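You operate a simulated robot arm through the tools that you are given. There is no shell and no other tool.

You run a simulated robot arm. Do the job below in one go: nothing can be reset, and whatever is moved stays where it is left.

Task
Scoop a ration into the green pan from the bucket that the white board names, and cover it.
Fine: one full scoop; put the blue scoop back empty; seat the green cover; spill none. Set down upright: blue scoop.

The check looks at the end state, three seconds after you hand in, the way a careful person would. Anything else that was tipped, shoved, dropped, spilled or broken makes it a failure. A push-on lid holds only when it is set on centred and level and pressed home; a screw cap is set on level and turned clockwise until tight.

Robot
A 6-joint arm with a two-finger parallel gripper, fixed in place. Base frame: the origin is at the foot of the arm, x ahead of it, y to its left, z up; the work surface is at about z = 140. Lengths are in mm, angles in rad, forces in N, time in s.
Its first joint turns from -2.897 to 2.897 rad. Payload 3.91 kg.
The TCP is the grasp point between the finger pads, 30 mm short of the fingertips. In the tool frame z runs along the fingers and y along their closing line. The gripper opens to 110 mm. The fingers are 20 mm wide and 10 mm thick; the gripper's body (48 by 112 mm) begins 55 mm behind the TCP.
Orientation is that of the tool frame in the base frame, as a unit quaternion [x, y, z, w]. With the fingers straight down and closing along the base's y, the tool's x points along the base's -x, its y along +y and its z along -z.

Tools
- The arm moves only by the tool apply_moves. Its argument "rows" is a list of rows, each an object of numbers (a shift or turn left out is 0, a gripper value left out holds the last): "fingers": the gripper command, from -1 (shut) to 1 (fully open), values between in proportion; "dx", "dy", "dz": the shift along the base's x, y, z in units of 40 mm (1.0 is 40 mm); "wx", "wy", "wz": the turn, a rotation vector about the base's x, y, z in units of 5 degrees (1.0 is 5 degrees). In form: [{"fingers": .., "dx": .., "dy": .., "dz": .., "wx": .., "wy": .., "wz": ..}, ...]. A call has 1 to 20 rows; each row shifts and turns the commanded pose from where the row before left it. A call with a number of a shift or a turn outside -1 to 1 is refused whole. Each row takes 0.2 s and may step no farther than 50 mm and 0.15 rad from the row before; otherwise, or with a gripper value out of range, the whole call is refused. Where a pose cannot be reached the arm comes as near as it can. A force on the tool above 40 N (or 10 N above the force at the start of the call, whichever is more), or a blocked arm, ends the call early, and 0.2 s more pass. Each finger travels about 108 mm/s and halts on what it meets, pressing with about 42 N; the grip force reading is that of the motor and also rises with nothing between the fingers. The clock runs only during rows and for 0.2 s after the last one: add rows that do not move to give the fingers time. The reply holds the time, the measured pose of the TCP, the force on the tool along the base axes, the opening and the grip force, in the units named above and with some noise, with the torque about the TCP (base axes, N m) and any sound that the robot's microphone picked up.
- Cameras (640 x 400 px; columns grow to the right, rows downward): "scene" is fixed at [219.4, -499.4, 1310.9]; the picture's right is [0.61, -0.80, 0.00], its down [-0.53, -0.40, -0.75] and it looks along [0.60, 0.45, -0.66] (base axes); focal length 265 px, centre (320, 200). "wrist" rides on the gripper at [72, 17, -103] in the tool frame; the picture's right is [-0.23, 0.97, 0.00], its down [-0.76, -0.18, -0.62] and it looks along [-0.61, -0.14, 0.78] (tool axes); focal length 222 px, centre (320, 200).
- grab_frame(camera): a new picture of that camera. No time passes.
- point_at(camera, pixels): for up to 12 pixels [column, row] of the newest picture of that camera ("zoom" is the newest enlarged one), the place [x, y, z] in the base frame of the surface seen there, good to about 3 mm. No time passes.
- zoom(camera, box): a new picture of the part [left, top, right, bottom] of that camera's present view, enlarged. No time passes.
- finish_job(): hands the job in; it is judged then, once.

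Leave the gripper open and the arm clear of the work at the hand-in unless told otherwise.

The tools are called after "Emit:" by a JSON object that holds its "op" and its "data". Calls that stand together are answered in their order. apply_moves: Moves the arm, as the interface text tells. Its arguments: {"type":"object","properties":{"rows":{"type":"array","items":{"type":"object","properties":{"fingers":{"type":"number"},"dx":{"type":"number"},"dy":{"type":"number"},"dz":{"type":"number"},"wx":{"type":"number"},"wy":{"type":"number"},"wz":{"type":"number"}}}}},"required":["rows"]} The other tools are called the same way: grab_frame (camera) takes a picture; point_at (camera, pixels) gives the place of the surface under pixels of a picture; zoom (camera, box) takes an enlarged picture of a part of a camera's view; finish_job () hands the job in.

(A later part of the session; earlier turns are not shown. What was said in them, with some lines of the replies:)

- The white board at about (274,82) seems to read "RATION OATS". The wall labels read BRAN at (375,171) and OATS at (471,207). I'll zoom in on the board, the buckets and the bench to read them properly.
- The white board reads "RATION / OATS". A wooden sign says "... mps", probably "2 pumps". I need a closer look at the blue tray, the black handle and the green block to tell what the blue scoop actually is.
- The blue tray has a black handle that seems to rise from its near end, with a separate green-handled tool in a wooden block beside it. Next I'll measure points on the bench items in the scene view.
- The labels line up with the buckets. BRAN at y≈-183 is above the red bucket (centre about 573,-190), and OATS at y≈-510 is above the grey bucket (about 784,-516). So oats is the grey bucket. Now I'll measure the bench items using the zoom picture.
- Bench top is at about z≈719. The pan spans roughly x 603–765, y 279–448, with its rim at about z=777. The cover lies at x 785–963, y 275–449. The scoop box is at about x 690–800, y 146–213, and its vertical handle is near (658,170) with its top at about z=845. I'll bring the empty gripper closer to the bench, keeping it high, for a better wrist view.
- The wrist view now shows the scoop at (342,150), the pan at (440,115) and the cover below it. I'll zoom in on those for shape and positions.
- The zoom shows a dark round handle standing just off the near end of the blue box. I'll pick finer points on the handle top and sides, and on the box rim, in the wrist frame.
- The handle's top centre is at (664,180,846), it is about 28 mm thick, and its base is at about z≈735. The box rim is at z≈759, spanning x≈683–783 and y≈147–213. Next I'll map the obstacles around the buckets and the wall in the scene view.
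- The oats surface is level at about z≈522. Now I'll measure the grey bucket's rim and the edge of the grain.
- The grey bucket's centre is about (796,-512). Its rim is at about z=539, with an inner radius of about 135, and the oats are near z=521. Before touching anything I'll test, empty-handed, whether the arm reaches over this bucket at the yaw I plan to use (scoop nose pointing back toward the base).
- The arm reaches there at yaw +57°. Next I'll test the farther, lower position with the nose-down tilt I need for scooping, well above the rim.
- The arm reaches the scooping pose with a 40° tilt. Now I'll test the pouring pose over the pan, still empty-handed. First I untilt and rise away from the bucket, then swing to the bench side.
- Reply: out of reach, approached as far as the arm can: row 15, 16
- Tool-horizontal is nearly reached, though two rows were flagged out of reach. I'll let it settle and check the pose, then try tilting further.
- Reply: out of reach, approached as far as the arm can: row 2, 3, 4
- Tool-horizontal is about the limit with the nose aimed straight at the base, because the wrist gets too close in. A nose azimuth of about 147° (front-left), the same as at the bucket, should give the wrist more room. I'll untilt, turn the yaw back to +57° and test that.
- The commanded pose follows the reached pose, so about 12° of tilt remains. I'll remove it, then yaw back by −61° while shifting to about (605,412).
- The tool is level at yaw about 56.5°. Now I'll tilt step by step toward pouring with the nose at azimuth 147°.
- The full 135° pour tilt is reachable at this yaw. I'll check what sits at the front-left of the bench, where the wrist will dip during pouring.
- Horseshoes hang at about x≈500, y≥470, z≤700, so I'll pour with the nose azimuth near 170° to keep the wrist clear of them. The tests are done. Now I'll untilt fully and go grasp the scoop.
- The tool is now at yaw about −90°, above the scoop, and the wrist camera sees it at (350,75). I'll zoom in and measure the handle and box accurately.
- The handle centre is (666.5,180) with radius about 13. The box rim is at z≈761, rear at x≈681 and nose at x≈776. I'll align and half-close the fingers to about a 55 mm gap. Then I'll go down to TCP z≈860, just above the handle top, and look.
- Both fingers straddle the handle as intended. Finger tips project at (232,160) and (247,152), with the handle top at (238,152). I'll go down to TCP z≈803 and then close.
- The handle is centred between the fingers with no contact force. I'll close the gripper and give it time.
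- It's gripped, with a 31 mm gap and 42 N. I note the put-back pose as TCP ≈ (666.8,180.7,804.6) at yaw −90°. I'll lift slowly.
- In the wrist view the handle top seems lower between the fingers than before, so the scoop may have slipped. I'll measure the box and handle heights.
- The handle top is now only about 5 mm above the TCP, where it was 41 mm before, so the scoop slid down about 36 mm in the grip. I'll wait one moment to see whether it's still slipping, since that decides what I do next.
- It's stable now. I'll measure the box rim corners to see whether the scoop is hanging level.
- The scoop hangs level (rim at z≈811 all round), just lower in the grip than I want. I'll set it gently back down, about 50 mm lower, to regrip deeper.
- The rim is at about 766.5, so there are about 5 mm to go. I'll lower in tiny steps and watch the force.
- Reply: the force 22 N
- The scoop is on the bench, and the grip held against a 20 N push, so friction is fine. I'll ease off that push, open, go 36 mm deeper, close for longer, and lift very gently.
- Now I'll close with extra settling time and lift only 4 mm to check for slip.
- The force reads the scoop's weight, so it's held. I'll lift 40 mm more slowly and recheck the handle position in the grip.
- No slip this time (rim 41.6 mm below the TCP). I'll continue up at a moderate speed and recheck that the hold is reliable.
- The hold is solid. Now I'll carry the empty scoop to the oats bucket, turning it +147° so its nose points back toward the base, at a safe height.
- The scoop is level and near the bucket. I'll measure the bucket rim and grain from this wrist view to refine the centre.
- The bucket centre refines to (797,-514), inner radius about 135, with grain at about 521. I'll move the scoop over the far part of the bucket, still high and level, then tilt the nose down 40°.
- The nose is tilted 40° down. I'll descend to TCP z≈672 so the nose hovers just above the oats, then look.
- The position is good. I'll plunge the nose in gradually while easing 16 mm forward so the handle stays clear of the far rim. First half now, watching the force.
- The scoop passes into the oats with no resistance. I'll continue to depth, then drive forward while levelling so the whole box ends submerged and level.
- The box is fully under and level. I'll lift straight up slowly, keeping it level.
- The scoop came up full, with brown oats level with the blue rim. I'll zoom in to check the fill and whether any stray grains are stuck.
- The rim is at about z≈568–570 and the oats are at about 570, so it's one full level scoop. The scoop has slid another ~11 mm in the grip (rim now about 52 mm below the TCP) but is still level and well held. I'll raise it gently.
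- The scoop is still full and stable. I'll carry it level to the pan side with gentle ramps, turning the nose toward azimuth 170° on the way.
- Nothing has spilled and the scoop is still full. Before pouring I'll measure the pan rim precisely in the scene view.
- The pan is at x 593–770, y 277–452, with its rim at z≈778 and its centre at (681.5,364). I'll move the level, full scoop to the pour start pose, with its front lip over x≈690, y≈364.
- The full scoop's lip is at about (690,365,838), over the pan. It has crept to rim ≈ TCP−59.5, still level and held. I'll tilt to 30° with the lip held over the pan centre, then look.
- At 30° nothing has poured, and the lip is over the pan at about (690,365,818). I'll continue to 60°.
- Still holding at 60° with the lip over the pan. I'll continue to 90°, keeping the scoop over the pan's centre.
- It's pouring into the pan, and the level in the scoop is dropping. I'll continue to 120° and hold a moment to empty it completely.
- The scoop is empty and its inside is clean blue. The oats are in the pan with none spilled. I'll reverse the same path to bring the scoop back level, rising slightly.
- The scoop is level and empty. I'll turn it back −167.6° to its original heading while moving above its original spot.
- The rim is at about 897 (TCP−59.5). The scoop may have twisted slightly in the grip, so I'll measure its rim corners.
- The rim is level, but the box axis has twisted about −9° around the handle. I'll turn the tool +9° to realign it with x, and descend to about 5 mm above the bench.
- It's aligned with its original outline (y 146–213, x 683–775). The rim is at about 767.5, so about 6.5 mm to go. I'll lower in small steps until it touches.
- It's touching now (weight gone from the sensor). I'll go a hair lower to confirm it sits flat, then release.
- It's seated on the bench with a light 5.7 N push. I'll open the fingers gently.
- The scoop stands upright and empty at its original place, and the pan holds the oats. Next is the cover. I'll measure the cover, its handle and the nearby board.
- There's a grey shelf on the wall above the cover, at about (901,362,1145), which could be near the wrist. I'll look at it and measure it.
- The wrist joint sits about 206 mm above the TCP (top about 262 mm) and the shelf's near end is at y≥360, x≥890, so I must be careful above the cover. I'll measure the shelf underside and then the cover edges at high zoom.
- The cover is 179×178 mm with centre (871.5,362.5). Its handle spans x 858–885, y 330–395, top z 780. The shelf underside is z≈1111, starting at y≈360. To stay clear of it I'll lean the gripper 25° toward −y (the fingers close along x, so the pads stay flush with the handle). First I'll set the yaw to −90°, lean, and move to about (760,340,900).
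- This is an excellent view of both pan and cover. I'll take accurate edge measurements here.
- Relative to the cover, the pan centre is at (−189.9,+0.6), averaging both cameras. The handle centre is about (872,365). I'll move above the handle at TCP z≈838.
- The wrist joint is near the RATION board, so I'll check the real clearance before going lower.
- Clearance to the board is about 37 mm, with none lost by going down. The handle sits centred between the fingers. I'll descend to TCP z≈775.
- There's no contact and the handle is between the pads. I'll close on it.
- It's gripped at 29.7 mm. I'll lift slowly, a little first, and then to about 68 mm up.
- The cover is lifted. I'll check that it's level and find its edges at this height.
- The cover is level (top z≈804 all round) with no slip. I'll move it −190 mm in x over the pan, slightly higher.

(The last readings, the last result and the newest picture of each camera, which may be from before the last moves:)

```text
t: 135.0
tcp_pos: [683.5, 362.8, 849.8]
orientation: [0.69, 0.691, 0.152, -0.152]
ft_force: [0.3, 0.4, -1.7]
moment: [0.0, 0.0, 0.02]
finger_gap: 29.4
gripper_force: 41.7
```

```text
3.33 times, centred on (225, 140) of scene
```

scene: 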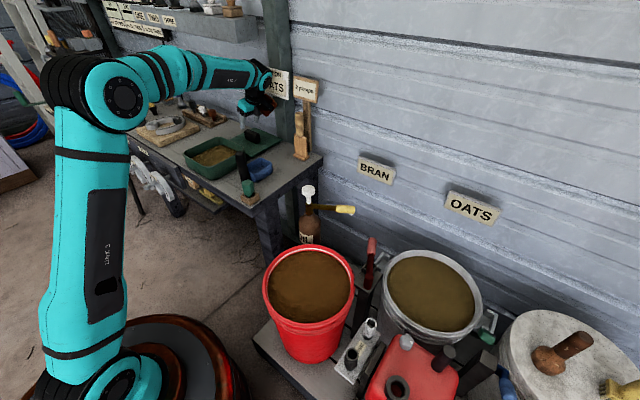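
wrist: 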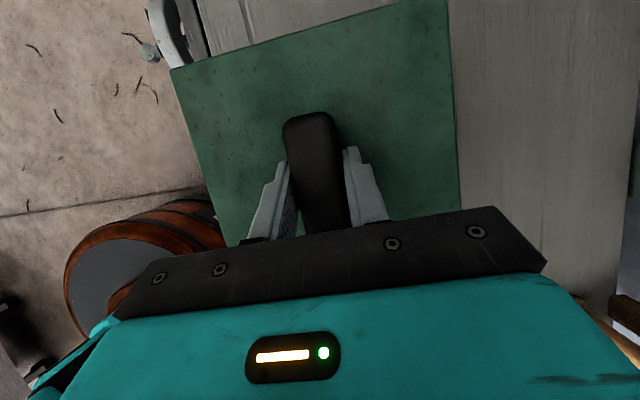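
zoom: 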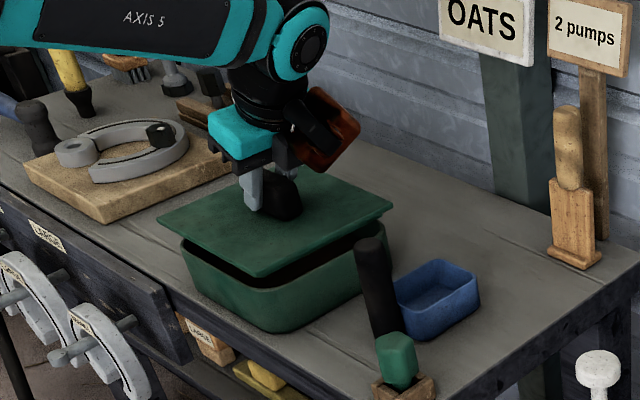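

The cover hovers over the pan. I'll measure the cover edges and the pan rim in the scene camera together to check centring.

Emit:
{"op": "zoom", "data": {"camera": "scene", "box": [170, 130, 250, 185]}}

```text
7.27 times, centred on (210, 158) of scene
```

zoom: 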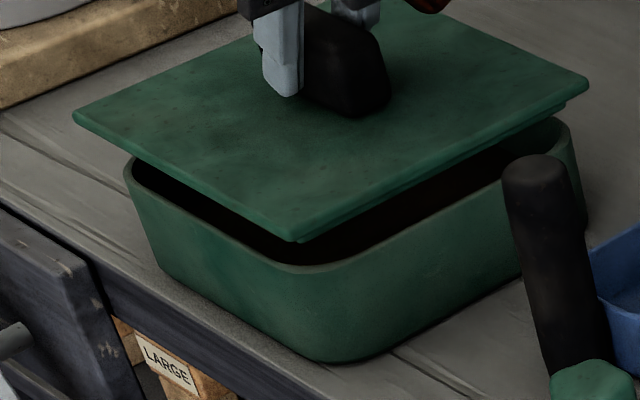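

Emit:
{"op": "point_at", "data": {"camera": "zoom", "pixels": [[90, 119], [130, 142], [180, 170], [240, 204], [285, 228], [330, 217], [400, 179], [470, 141], [540, 103], [580, 82], [500, 60], [450, 30]]}}

Emit:
{"op": "point_at", "data": {"camera": "zoom", "pixels": [[129, 172], [150, 202], [185, 228], [220, 248], [260, 264], [300, 271], [340, 266], [400, 238], [450, 214], [490, 194], [565, 130], [575, 150]]}}

Emit:
{"op": "point_at", "data": {"camera": "wrist", "pixels": [[175, 75], [190, 118], [205, 160], [200, 62], [300, 38], [420, 9], [446, 30], [451, 100], [457, 180]]}}

```text
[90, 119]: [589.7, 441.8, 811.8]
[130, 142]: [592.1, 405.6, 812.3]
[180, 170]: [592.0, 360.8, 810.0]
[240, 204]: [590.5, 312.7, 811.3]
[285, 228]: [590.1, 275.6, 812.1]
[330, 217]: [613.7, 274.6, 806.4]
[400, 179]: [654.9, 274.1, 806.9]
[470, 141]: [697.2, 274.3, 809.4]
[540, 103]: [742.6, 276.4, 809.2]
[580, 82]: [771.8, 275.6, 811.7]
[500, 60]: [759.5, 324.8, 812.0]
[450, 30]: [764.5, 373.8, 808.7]
```

```text
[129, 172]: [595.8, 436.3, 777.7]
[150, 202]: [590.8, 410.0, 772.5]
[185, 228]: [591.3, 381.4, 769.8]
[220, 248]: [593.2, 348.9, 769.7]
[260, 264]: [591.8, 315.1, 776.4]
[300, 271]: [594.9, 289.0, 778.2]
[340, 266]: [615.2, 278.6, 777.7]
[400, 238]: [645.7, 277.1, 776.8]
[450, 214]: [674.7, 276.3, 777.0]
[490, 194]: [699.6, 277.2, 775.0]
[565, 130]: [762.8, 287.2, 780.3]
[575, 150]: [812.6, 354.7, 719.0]
```

```text
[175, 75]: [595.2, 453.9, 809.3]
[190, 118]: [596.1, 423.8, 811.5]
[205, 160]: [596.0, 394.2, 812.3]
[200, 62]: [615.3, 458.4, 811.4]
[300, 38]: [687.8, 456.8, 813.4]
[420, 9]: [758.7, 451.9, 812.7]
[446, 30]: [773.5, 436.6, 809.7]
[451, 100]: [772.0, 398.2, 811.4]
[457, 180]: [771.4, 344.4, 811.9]
```

The cover overhangs the pan evenly (x-min edge 590.3 against 592, y-min 274.5 against 277, level at z≈811.5). I'll make a sub-millimetre correction and lower it until the plug is just at the rim.

Emit:
{"op": "apply_moves", "data": {"rows": [{"dx": -0.015, "dy": 0.012, "dz": -0.1}, {"dz": -0.15}, {"dz": -0.1}, {}]}}

Emit:
{"op": "zoom", "data": {"camera": "scene", "box": [170, 130, 250, 185]}}

Emit:
{"op": "point_at", "data": {"camera": "zoom", "pixels": [[90, 138], [130, 162], [180, 190], [240, 224], [285, 248], [330, 236], [400, 198], [470, 160], [540, 122], [578, 101]]}}

```text
t: 136.0
tcp_pos: [681.0, 362.2, 836.2]
orientation: [0.69, 0.691, 0.152, -0.152]
ft_force: [0.4, 0.2, -0.8]
moment: [-0.03, 0.02, 0.02]
finger_gap: 29.7
gripper_force: 42.0
```

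```text
7.27 times, centred on (210, 158) of scene
```

zoom: 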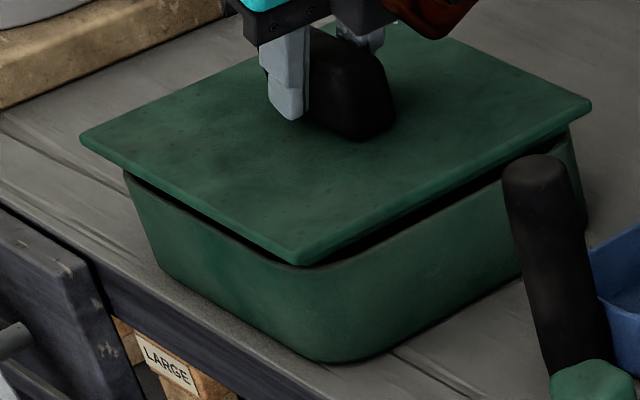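

```text
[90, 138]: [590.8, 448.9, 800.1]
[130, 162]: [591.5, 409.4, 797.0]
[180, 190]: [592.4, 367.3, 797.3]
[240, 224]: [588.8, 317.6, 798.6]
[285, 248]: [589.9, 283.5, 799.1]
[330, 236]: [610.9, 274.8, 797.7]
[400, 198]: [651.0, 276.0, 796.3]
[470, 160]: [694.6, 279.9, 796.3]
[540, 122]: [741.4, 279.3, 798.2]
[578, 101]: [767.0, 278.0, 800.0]
```

It's still centred and level, with the top at about 798. I'll lower in 2 mm steps and watch for contact.

Emit:
{"op": "apply_moves", "data": {"rows": [{"dz": -0.06}, {"dz": -0.06}, {"dz": -0.05}, {}]}}

Emit:
{"op": "apply_moves", "data": {"rows": [{"dz": -0.04}, {"dz": -0.03}, {}]}}

Emit:
{"op": "zoom", "data": {"camera": "scene", "box": [170, 130, 250, 185]}}

```text
t: 137.0
tcp_pos: [681.5, 361.2, 828.8]
orientation: [0.69, 0.691, 0.152, -0.152]
ft_force: [-0.2, 0.1, -1.1]
moment: [-0.04, -0.01, 0.01]
finger_gap: 29.7
gripper_force: 41.7
```

```text
t: 137.8
tcp_pos: [682.0, 361.8, 825.9]
orientation: [0.69, 0.691, 0.152, -0.152]
ft_force: [-0.5, 0.5, -1.8]
moment: [0.0, 0.02, 0.03]
finger_gap: 29.5
gripper_force: 42.4
```

```text
7.27 times, centred on (210, 158) of scene
```

zoom: 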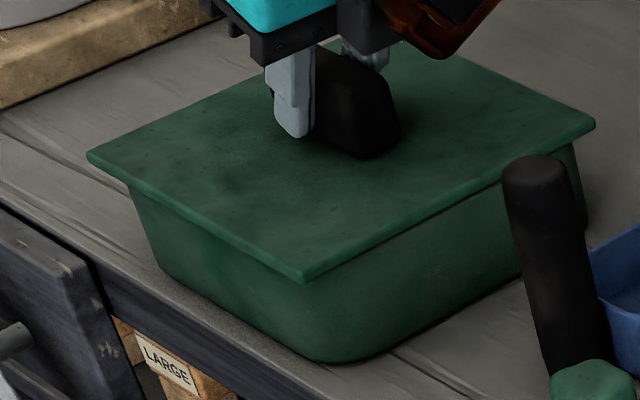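

No contact force yet, with the top at about 788.5. I'll continue down in 1 mm steps.

Emit:
{"op": "apply_moves", "data": {"rows": [{"dz": -0.025}, {"dz": -0.025}, {}]}}

Emit:
{"op": "apply_moves", "data": {"rows": [{"dz": -0.025}, {"dz": -0.025}, {}]}}

```text
t: 138.6
tcp_pos: [681.3, 363.0, 825.4]
orientation: [0.69, 0.69, 0.153, -0.152]
ft_force: [5.0, 0.6, 18.1]
moment: [-0.81, 0.06, 0.03]
finger_gap: 29.8
gripper_force: 42.2
```

```text
t: 139.4
tcp_pos: [682.3, 362.1, 823.2]
orientation: [0.69, 0.691, 0.153, -0.152]
ft_force: [10.9, 2.4, 31.2]
moment: [0.19, -0.12, -0.06]
finger_gap: 29.5
gripper_force: 41.9
```

Contact: 31 N down, plus about 11 N sideways in x. I'll look at how the cover sits before pressing more.

Emit:
{"op": "zoom", "data": {"camera": "scene", "box": [170, 130, 250, 185]}}

Emit:
{"op": "point_at", "data": {"camera": "zoom", "pixels": [[100, 157], [140, 178], [190, 207], [250, 243], [290, 265], [330, 258], [400, 222], [470, 183], [540, 146], [585, 120], [500, 90], [450, 60]]}}

Emit:
{"op": "grab_frame", "data": {"camera": "wrist"}}

Emit:
{"op": "point_at", "data": {"camera": "wrist", "pixels": [[185, 80], [195, 118], [205, 160], [210, 65], [300, 42], [420, 12], [440, 30], [448, 100], [450, 180], [250, 150], [400, 150], [320, 100]]}}

```text
7.27 times, centred on (210, 158) of scene
```

zoom: 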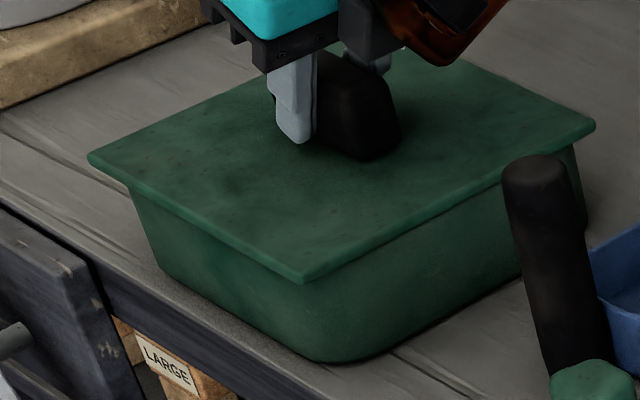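

```text
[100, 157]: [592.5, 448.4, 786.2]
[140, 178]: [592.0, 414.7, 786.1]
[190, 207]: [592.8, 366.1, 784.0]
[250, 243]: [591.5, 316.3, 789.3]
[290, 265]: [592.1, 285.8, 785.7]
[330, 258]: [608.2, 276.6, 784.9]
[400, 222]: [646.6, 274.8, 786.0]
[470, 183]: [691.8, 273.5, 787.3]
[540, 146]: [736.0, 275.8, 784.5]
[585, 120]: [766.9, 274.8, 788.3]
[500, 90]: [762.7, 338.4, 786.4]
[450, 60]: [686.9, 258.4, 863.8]
```

```text
taken
```

wrist: 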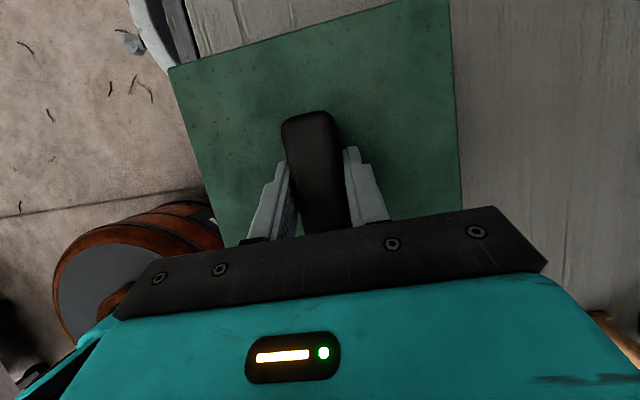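

```text
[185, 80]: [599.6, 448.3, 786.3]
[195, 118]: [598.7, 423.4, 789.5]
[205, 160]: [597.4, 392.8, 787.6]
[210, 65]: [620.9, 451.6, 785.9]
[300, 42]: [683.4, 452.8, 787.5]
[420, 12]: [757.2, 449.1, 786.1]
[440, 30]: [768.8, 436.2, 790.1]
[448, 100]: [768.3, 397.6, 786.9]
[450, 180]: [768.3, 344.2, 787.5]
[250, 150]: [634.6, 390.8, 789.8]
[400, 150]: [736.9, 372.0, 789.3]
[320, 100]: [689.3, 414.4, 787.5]
```

The cover top is level at about 786–788, essentially down on the rim. I'll press a little more to drive it home; the force guard will stop it if needed.

Emit:
{"op": "apply_moves", "data": {"rows": [{"dz": -0.02}, {"dz": -0.02}, {}]}}

```text
t: 140.2
tcp_pos: [681.2, 362.0, 821.5]
orientation: [0.69, 0.691, 0.153, -0.152]
ft_force: [10.9, -1.3, 31.7]
moment: [0.04, -0.11, -0.11]
finger_gap: 30.0
gripper_force: 42.1
```

The force plateaued near 31 N while the TCP went down about 1.7 mm. Either the lid moved or the grip is sliding on the handle, so I'll measure the lid height again.

Emit:
{"op": "grab_frame", "data": {"camera": "wrist"}}

Emit:
{"op": "point_at", "data": {"camera": "wrist", "pixels": [[250, 150], [400, 150], [320, 100], [250, 90], [400, 60], [230, 200], [430, 180], [300, 60], [420, 120], [210, 100]]}}

Emit:
{"op": "zoom", "data": {"camera": "scene", "box": [170, 130, 250, 185]}}

Emit:
{"op": "point_at", "data": {"camera": "zoom", "pixels": [[150, 160], [200, 190], [250, 220], [300, 240], [400, 180], [500, 120], [550, 110], [200, 120], [450, 150], [300, 200]]}}

```text
taken
```

wrist: 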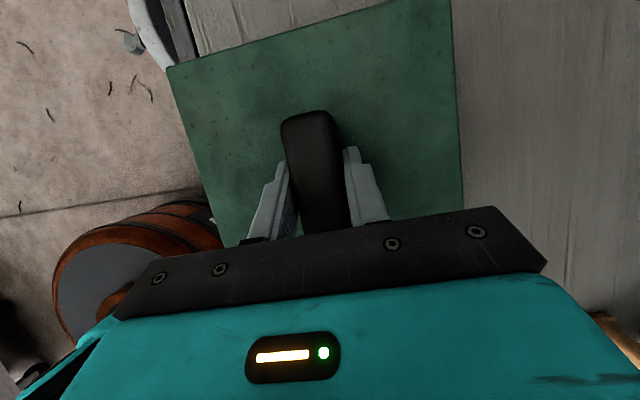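

```text
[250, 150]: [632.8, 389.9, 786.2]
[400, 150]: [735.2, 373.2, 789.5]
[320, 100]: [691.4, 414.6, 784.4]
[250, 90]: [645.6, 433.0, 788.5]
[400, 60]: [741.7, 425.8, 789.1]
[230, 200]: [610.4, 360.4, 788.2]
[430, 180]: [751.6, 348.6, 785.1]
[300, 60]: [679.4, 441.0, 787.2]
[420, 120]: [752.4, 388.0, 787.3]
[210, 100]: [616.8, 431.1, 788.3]
```

```text
7.27 times, centred on (210, 158) of scene
```

zoom: 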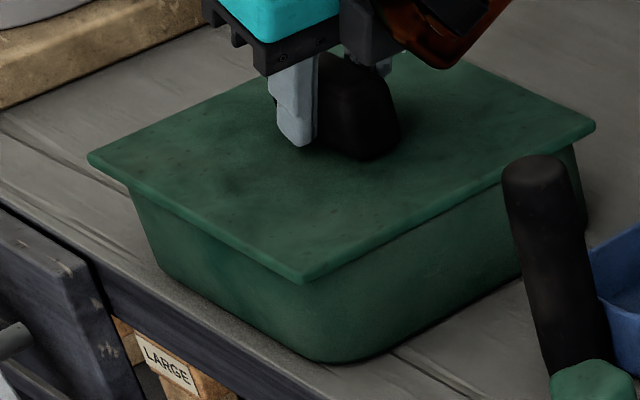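

```text
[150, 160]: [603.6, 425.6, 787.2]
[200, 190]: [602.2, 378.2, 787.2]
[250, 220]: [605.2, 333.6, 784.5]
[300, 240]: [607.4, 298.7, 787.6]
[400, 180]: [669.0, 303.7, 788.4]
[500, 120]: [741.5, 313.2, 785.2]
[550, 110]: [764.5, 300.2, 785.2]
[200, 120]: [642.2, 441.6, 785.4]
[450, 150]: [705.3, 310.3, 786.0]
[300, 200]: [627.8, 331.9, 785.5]
```

The lid top stays at about 786.5 and level. The pads are sliding on the handle at about 31 N, so that much force is on the lid. I'll zoom closely at the seam between lid and pan for any gap.

Emit:
{"op": "zoom", "data": {"camera": "scene", "box": [178, 148, 218, 178]}}

Emit:
{"op": "zoom", "data": {"camera": "scene", "box": [210, 140, 250, 170]}}

```text
13.33 times, centred on (198, 163) of scene
```

zoom: 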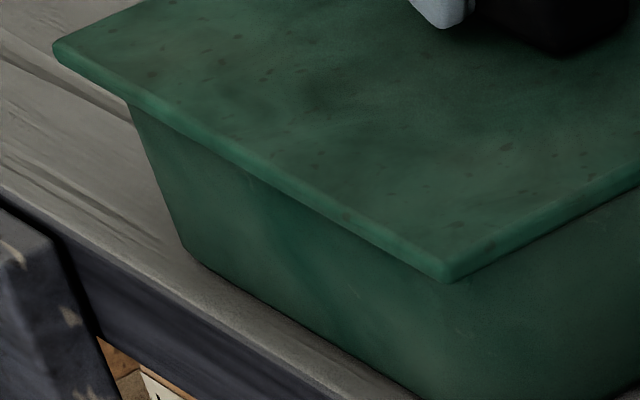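

```text
13.33 times, centred on (230, 155) of scene
```

zoom: 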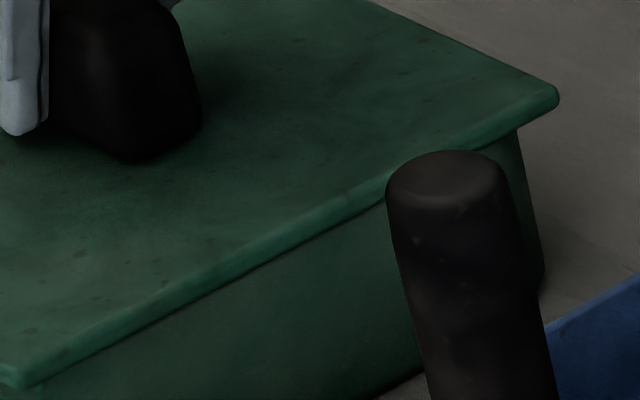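

No gap is visible all along the seam. I'll open the fingers and withdraw straight up. Then I'll stand the gripper vertical with closed fingers to give a firm press on the handle top, to be sure it's home.

Emit:
{"op": "apply_moves", "data": {"rows": [{"fingers": 0.1}, {}, {}]}}

Emit:
{"op": "apply_moves", "data": {"rows": [{"dz": 0.3}, {"dz": 0.5}, {"dz": 0.6}, {"dz": 0.6}, {"dz": 0.6}, {}]}}

Emit:
{"op": "grab_frame", "data": {"camera": "wrist"}}

Emit:
{"op": "zoom", "data": {"camera": "scene", "box": [160, 100, 290, 200]}}

```text
t: 141.0
tcp_pos: [680.8, 361.3, 820.0]
orientation: [0.69, 0.692, 0.151, -0.153]
ft_force: [-0.6, -0.1, 3.1]
moment: [0.03, -0.08, 0.02]
finger_gap: 60.0
gripper_force: 0.1
```

```text
t: 142.4
tcp_pos: [681.1, 362.0, 925.5]
orientation: [0.69, 0.691, 0.151, -0.153]
ft_force: [-0.6, 0.3, -0.3]
moment: [0.0, -0.05, 0.02]
finger_gap: 60.6
gripper_force: 0.1
```

```text
taken
```

wrist: 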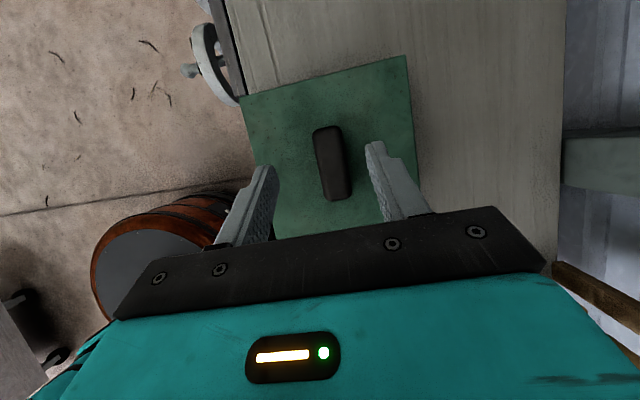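

```text
4.00 times, centred on (225, 150) of scene
```

zoom: 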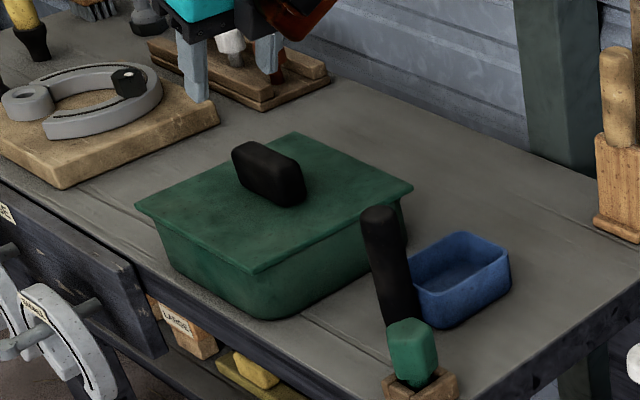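

The lid sits level and centred on the pan. Now I'll straighten the gripper to vertical, close the fingers and position over the handle top centre for a firm press.

Emit:
{"op": "apply_moves", "data": {"rows": [{"fingers": -1, "wx": -1}, {"wx": -1}, {"wx": -1}, {"wx": -1}, {"wx": -1}, {}, {}]}}

Emit:
{"op": "grab_frame", "data": {"camera": "wrist"}}

Emit:
{"op": "zoom", "data": {"camera": "scene", "box": [170, 100, 250, 185]}}

Emit:
{"op": "point_at", "data": {"camera": "zoom", "pixels": [[300, 160], [330, 175], [270, 150], [350, 180], [150, 240], [250, 290], [350, 260], [450, 200], [300, 330], [520, 190]]}}

```text
t: 144.0
tcp_pos: [681.2, 363.1, 924.8]
orientation: [0.707, 0.707, -0.002, 0.001]
ft_force: [0.2, -0.7, -0.3]
moment: [-0.03, 0.0, 0.01]
finger_gap: 0.0
gripper_force: 38.0
```

```text
taken
```

wrist: 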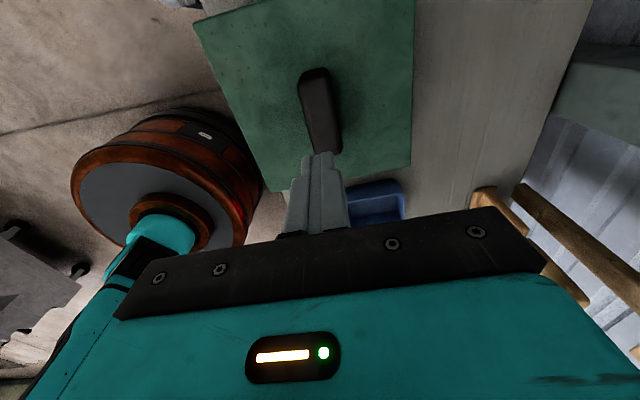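

```text
4.71 times, centred on (210, 142) of scene
```

zoom: 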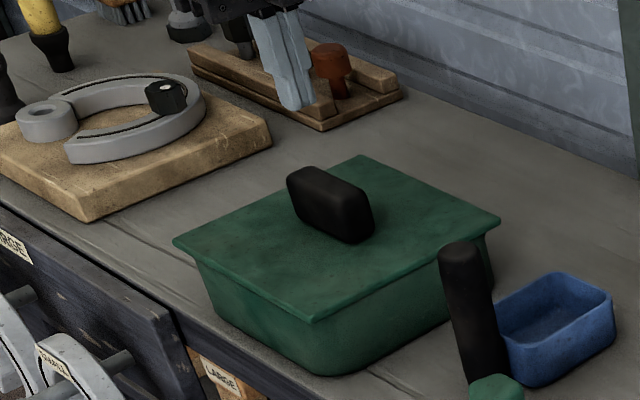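

```text
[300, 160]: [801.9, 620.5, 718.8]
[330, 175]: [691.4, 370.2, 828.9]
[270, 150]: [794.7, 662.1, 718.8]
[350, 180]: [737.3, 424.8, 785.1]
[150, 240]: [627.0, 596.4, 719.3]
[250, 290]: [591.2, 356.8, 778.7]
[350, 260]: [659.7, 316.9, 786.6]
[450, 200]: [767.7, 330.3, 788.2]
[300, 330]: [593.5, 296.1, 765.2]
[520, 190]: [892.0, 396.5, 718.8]
```

Emit:
{"op": "point_at", "data": {"camera": "wrist", "pixels": [[314, 75], [318, 100], [325, 135], [304, 90], [328, 90], [311, 125], [338, 130], [230, 30], [400, 20], [400, 150], [270, 170], [350, 40]]}}

```text
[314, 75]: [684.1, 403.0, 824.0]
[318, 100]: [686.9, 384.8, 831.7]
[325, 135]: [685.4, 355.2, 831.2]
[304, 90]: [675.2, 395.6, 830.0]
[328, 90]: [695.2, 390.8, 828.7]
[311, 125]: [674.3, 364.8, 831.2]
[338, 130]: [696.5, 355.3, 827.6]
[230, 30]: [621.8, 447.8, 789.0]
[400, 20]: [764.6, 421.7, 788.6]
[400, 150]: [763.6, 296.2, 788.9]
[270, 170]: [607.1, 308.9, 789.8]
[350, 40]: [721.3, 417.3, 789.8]
```

The handle top is at z≈829–831, centred at about (684,366). I'll descend to just above it, then press in 1 mm steps.

Emit:
{"op": "apply_moves", "data": {"rows": [{"dx": 0.05, "dy": 0.05, "dz": -0.4}, {"dz": -0.5}, {"dz": -0.4}, {"dz": -0.15}, {}]}}

Emit:
{"op": "zoom", "data": {"camera": "scene", "box": [170, 100, 250, 185]}}

```text
t: 145.2
tcp_pos: [682.8, 363.5, 866.4]
orientation: [0.706, 0.708, -0.002, 0.001]
ft_force: [-0.4, -0.7, 0.6]
moment: [0.02, 0.04, 0.0]
finger_gap: 0.1
gripper_force: 37.9
```

```text
4.71 times, centred on (210, 142) of scene
```

zoom: 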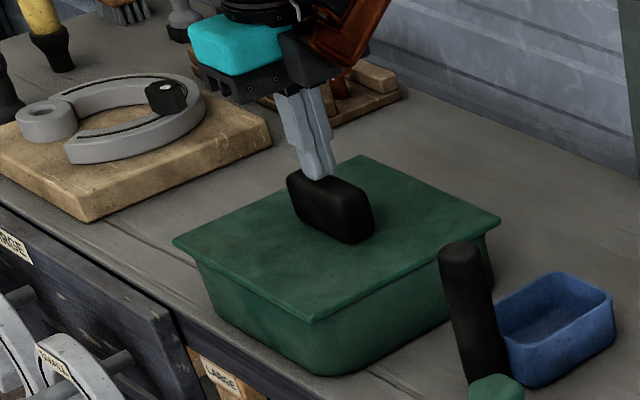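

I'll check the fingertip against the handle top in the same camera, so the press is central.

Emit:
{"op": "point_at", "data": {"camera": "zoom", "pixels": [[318, 165], [310, 172], [325, 172], [300, 180], [340, 185], [360, 192], [350, 200], [330, 182], [345, 190], [295, 178], [365, 200], [320, 190]]}}

```text
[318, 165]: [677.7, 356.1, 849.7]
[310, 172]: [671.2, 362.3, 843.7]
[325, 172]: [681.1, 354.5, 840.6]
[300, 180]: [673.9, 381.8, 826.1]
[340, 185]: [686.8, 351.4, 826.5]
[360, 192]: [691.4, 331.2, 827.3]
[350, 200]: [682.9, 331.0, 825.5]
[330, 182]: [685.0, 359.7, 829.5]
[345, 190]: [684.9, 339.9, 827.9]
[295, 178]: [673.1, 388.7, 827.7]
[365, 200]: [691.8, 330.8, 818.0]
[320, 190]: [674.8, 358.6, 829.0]
```

The fingertips (x 673–693, y 354–373) are central on the handle (x 669–695, y 330–394). Now I'll press.

Emit:
{"op": "apply_moves", "data": {"rows": [{"dz": -0.08}, {"dz": -0.03}, {"dz": -0.03}, {}]}}

Emit:
{"op": "apply_moves", "data": {"rows": [{"dz": -0.025}, {"dz": -0.025}, {}]}}

```text
t: 146.2
tcp_pos: [683.8, 365.0, 859.9]
orientation: [0.706, 0.708, -0.002, 0.0]
ft_force: [-0.1, 1.0, -0.2]
moment: [0.0, -0.01, -0.02]
finger_gap: 0.1
gripper_force: 37.6
```

```text
t: 147.0
tcp_pos: [683.6, 364.4, 860.2]
orientation: [0.706, 0.708, 0.0, 0.001]
ft_force: [7.6, 0.8, 22.3]
moment: [0.08, -0.25, -0.01]
finger_gap: 0.0
gripper_force: 38.2
```

22 N on the handle top. I'll press on toward the 40 N guard to make sure the lid is home.

Emit:
{"op": "apply_moves", "data": {"rows": [{"dz": -0.02}, {"dz": -0.02}, {}]}}

Emit:
{"op": "apply_moves", "data": {"rows": [{"dz": -0.02}, {"dz": -0.02}, {"dz": -0.02}, {}]}}

```text
t: 147.6
tcp_pos: [684.1, 365.6, 859.0]
orientation: [0.707, 0.707, 0.001, 0.001]
ft_force: [-0.8, -2.9, 10.0]
moment: [-0.04, 0.0, 0.06]
finger_gap: 0.0
gripper_force: 37.7
stopped in row 2: the force on the tool passed its limit at 42 N (the readings are from after the stop); the commanded pose is now the measured one
```

```text
t: 148.4
tcp_pos: [683.7, 365.6, 859.9]
orientation: [0.707, 0.708, 0.002, 0.003]
ft_force: [-3.3, -3.6, 11.2]
moment: [-0.08, 0.17, 0.03]
finger_gap: 0.0
gripper_force: 37.9
stopped in row 3: the force on the tool passed its limit at 42 N (the readings are from after the stop); the commanded pose is now the measured one
```

I pressed to 42 N twice and the lid didn't move at all, so it's hard down. I'll back off and inspect the seam closely from both cameras.

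Emit:
{"op": "apply_moves", "data": {"rows": [{"dz": 0.2}, {"dz": 0.4}, {"dz": 0.6}, {"dz": 0.7}, {"dz": 0.6}, {}]}}

Emit:
{"op": "grab_frame", "data": {"camera": "scene"}}

Emit:
{"op": "zoom", "data": {"camera": "scene", "box": [178, 140, 218, 180]}}

Emit:
{"op": "point_at", "data": {"camera": "zoom", "pixels": [[200, 130], [300, 185], [400, 240], [480, 280], [560, 245], [620, 210], [200, 145], [300, 200], [400, 255], [480, 300], [560, 262], [300, 215]]}}

```text
t: 149.8
tcp_pos: [685.6, 365.0, 958.6]
orientation: [0.706, 0.708, 0.001, 0.001]
ft_force: [0.2, 0.0, -0.6]
moment: [0.01, -0.01, -0.02]
finger_gap: 0.0
gripper_force: 37.7
```

```text
taken
```

scene: 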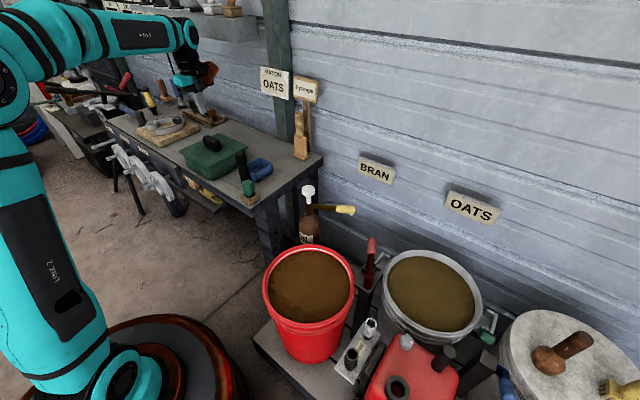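

```text
10.00 times, centred on (198, 160) of scene
```

zoom: 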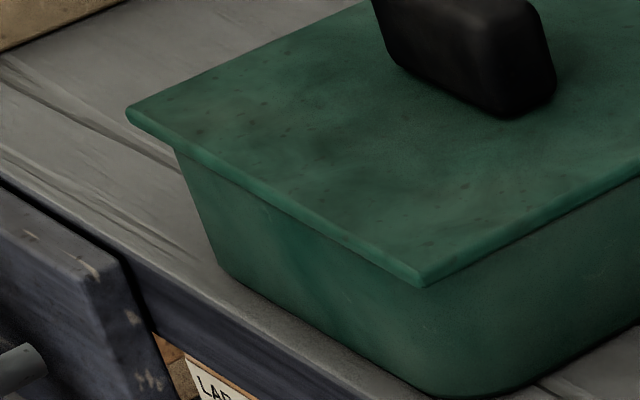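

```text
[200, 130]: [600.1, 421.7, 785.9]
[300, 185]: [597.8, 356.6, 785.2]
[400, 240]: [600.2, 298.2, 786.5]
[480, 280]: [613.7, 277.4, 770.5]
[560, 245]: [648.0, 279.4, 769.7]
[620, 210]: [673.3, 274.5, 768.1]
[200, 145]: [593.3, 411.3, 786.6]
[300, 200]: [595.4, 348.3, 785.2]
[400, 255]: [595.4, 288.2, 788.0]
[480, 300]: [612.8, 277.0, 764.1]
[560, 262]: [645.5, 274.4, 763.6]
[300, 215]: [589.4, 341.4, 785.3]
```

The front seam is flush with no gap. I'll also check the back and left sides with the wrist camera.

Emit:
{"op": "grab_frame", "data": {"camera": "wrist"}}

Emit:
{"op": "zoom", "data": {"camera": "wrist", "box": [180, 0, 440, 180]}}

Emit:
{"op": "zoom", "data": {"camera": "scene", "box": [205, 130, 260, 190]}}

```text
taken
```

wrist: 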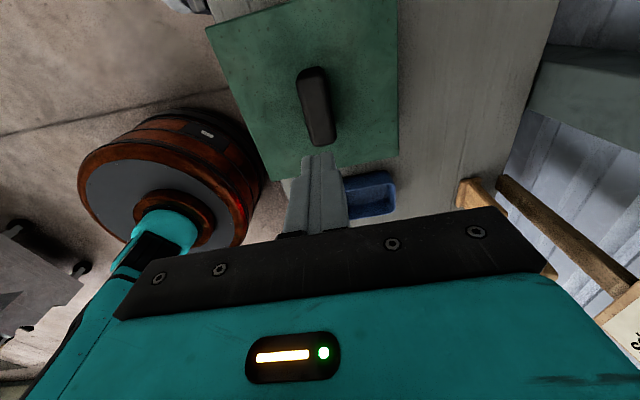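

```text
2.22 times, centred on (310, 90) of wrist
```

zoom: 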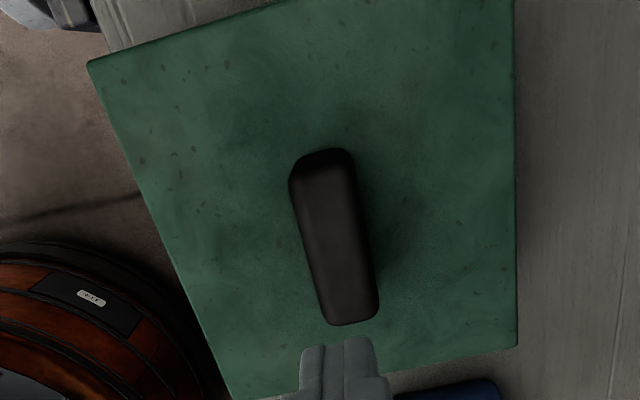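

```text
6.67 times, centred on (232, 160) of scene
```

zoom: 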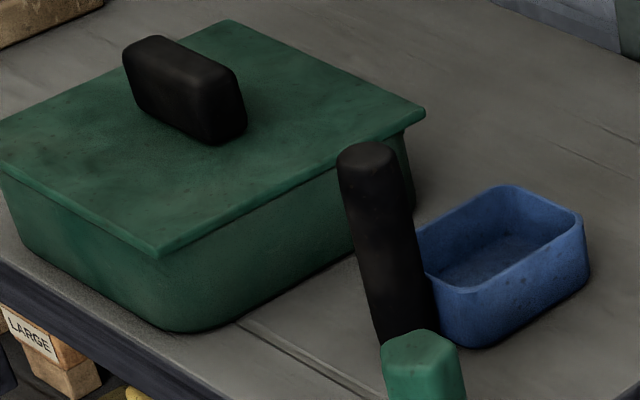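

The lid looks seated and centred all round, and the scoop is upright and empty. One last check: lid level at its corners, plus spilled grain around the bucket and bench.

Emit:
{"op": "point_at", "data": {"camera": "zoom", "pixels": [[15, 155], [80, 200], [155, 245], [230, 200], [330, 150], [415, 112], [330, 60], [235, 28], [120, 100], [260, 100], [190, 60], [560, 220]]}}

Emit:
{"op": "zoom", "data": {"camera": "scene", "box": [360, 230, 540, 400]}}

Emit:
{"op": "zoom", "data": {"camera": "scene", "box": [100, 90, 330, 230]}}

```text
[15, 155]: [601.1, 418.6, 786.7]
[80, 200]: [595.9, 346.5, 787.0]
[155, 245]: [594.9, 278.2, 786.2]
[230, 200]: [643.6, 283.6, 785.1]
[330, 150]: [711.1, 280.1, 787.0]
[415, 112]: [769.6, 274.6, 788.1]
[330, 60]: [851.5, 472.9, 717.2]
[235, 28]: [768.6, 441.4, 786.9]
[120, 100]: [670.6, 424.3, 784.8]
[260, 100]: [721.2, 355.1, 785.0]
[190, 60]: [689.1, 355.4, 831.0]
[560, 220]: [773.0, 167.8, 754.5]
```

```text
2.35 times, centred on (450, 315) of scene
```

zoom: 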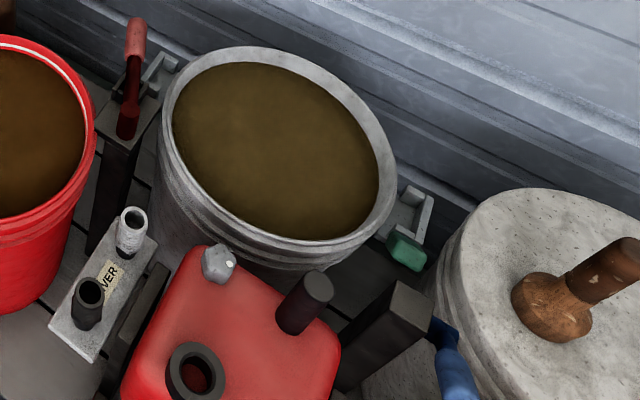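

```text
2.78 times, centred on (215, 160) of scene
```

zoom: 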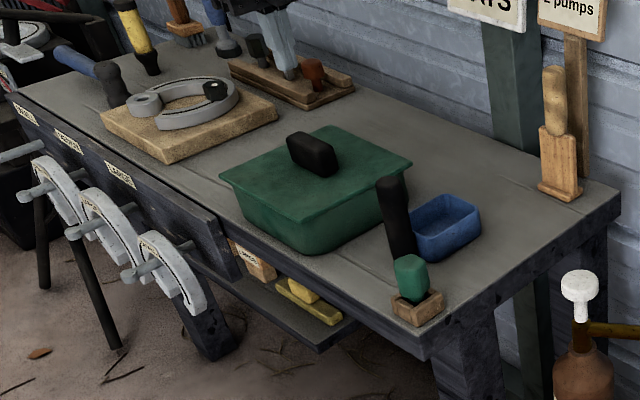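

The lid is level (786–788 at all corners), there are no spilled grains, and everything else is undisturbed. I'll open the gripper and retreat up and clear of the bench before handing in.

Emit:
{"op": "apply_moves", "data": {"rows": [{"fingers": 1, "dz": 0.5}, {"dz": 0.7}, {"dz": 0.7, "dx": -0.3}, {"dz": 0.5, "dx": -0.4, "dy": -0.4}, {"dx": -0.4, "dy": -0.7}, {"dx": -0.3, "dy": -0.8}, {"dx": -0.2, "dy": -0.8}, {"dy": -0.8}, {"dy": -0.8}, {"dy": -0.6}, {}]}}

Emit:
{"op": "grab_frame", "data": {"camera": "scene"}}

```text
t: 152.2
tcp_pos: [621.5, 168.8, 1053.4]
orientation: [0.707, 0.708, 0.002, 0.002]
ft_force: [0.6, 0.2, -0.3]
moment: [0.0, -0.02, 0.0]
finger_gap: 110.2
gripper_force: 0.0
```

```text
taken
```

scene: 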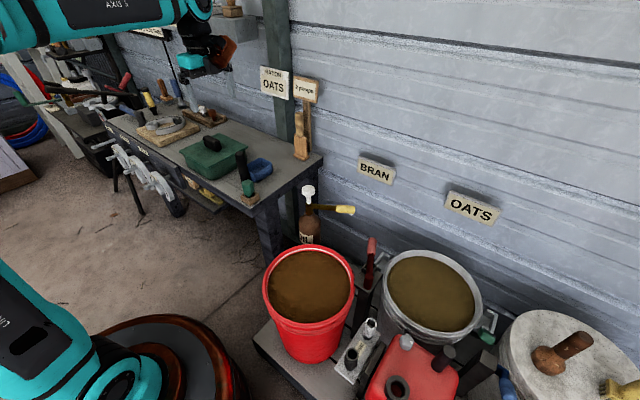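

The gripper is open and the arm is high and clear. The pan holds one scoop of oats under a seated green cover, and the blue scoop stands upright and empty at its spot. I'm handing in now.

Emit:
{"op": "finish_job", "data": {}}

```text
The job is handed in.
```

The job is handed in: the green pan holds one full scoop of oats with its cover pressed on, and the blue scoop is back upright and empty. I don't have the judge's result.

- **Bucket:** the white board reads "RATION OATS". I took the oats from the grey bucket, which sits under the OATS label on the wall.
- **Scoop of oats:** it came up level with the rim, and all of it went into the pan. I saw no spilled grain on the bench or around the bucket.
- **Blue scoop:** it stands where it was at the start, facing the same way. The first time I lifted it, it slid down in the grip, so I set it down and gripped it again before going to the bucket. It slid a little more later but stayed level.
- **Cover:** it is centred, level to within about 2 mm, and I could see no gap along the sides in view. I pressed it to about 42 N twice and it did not move. I heard no click, so I judged it seated from the height and the press.

The gripper is open and the arm is raised clear of the bench. Nothing else looked moved or tipped in the last pictures.
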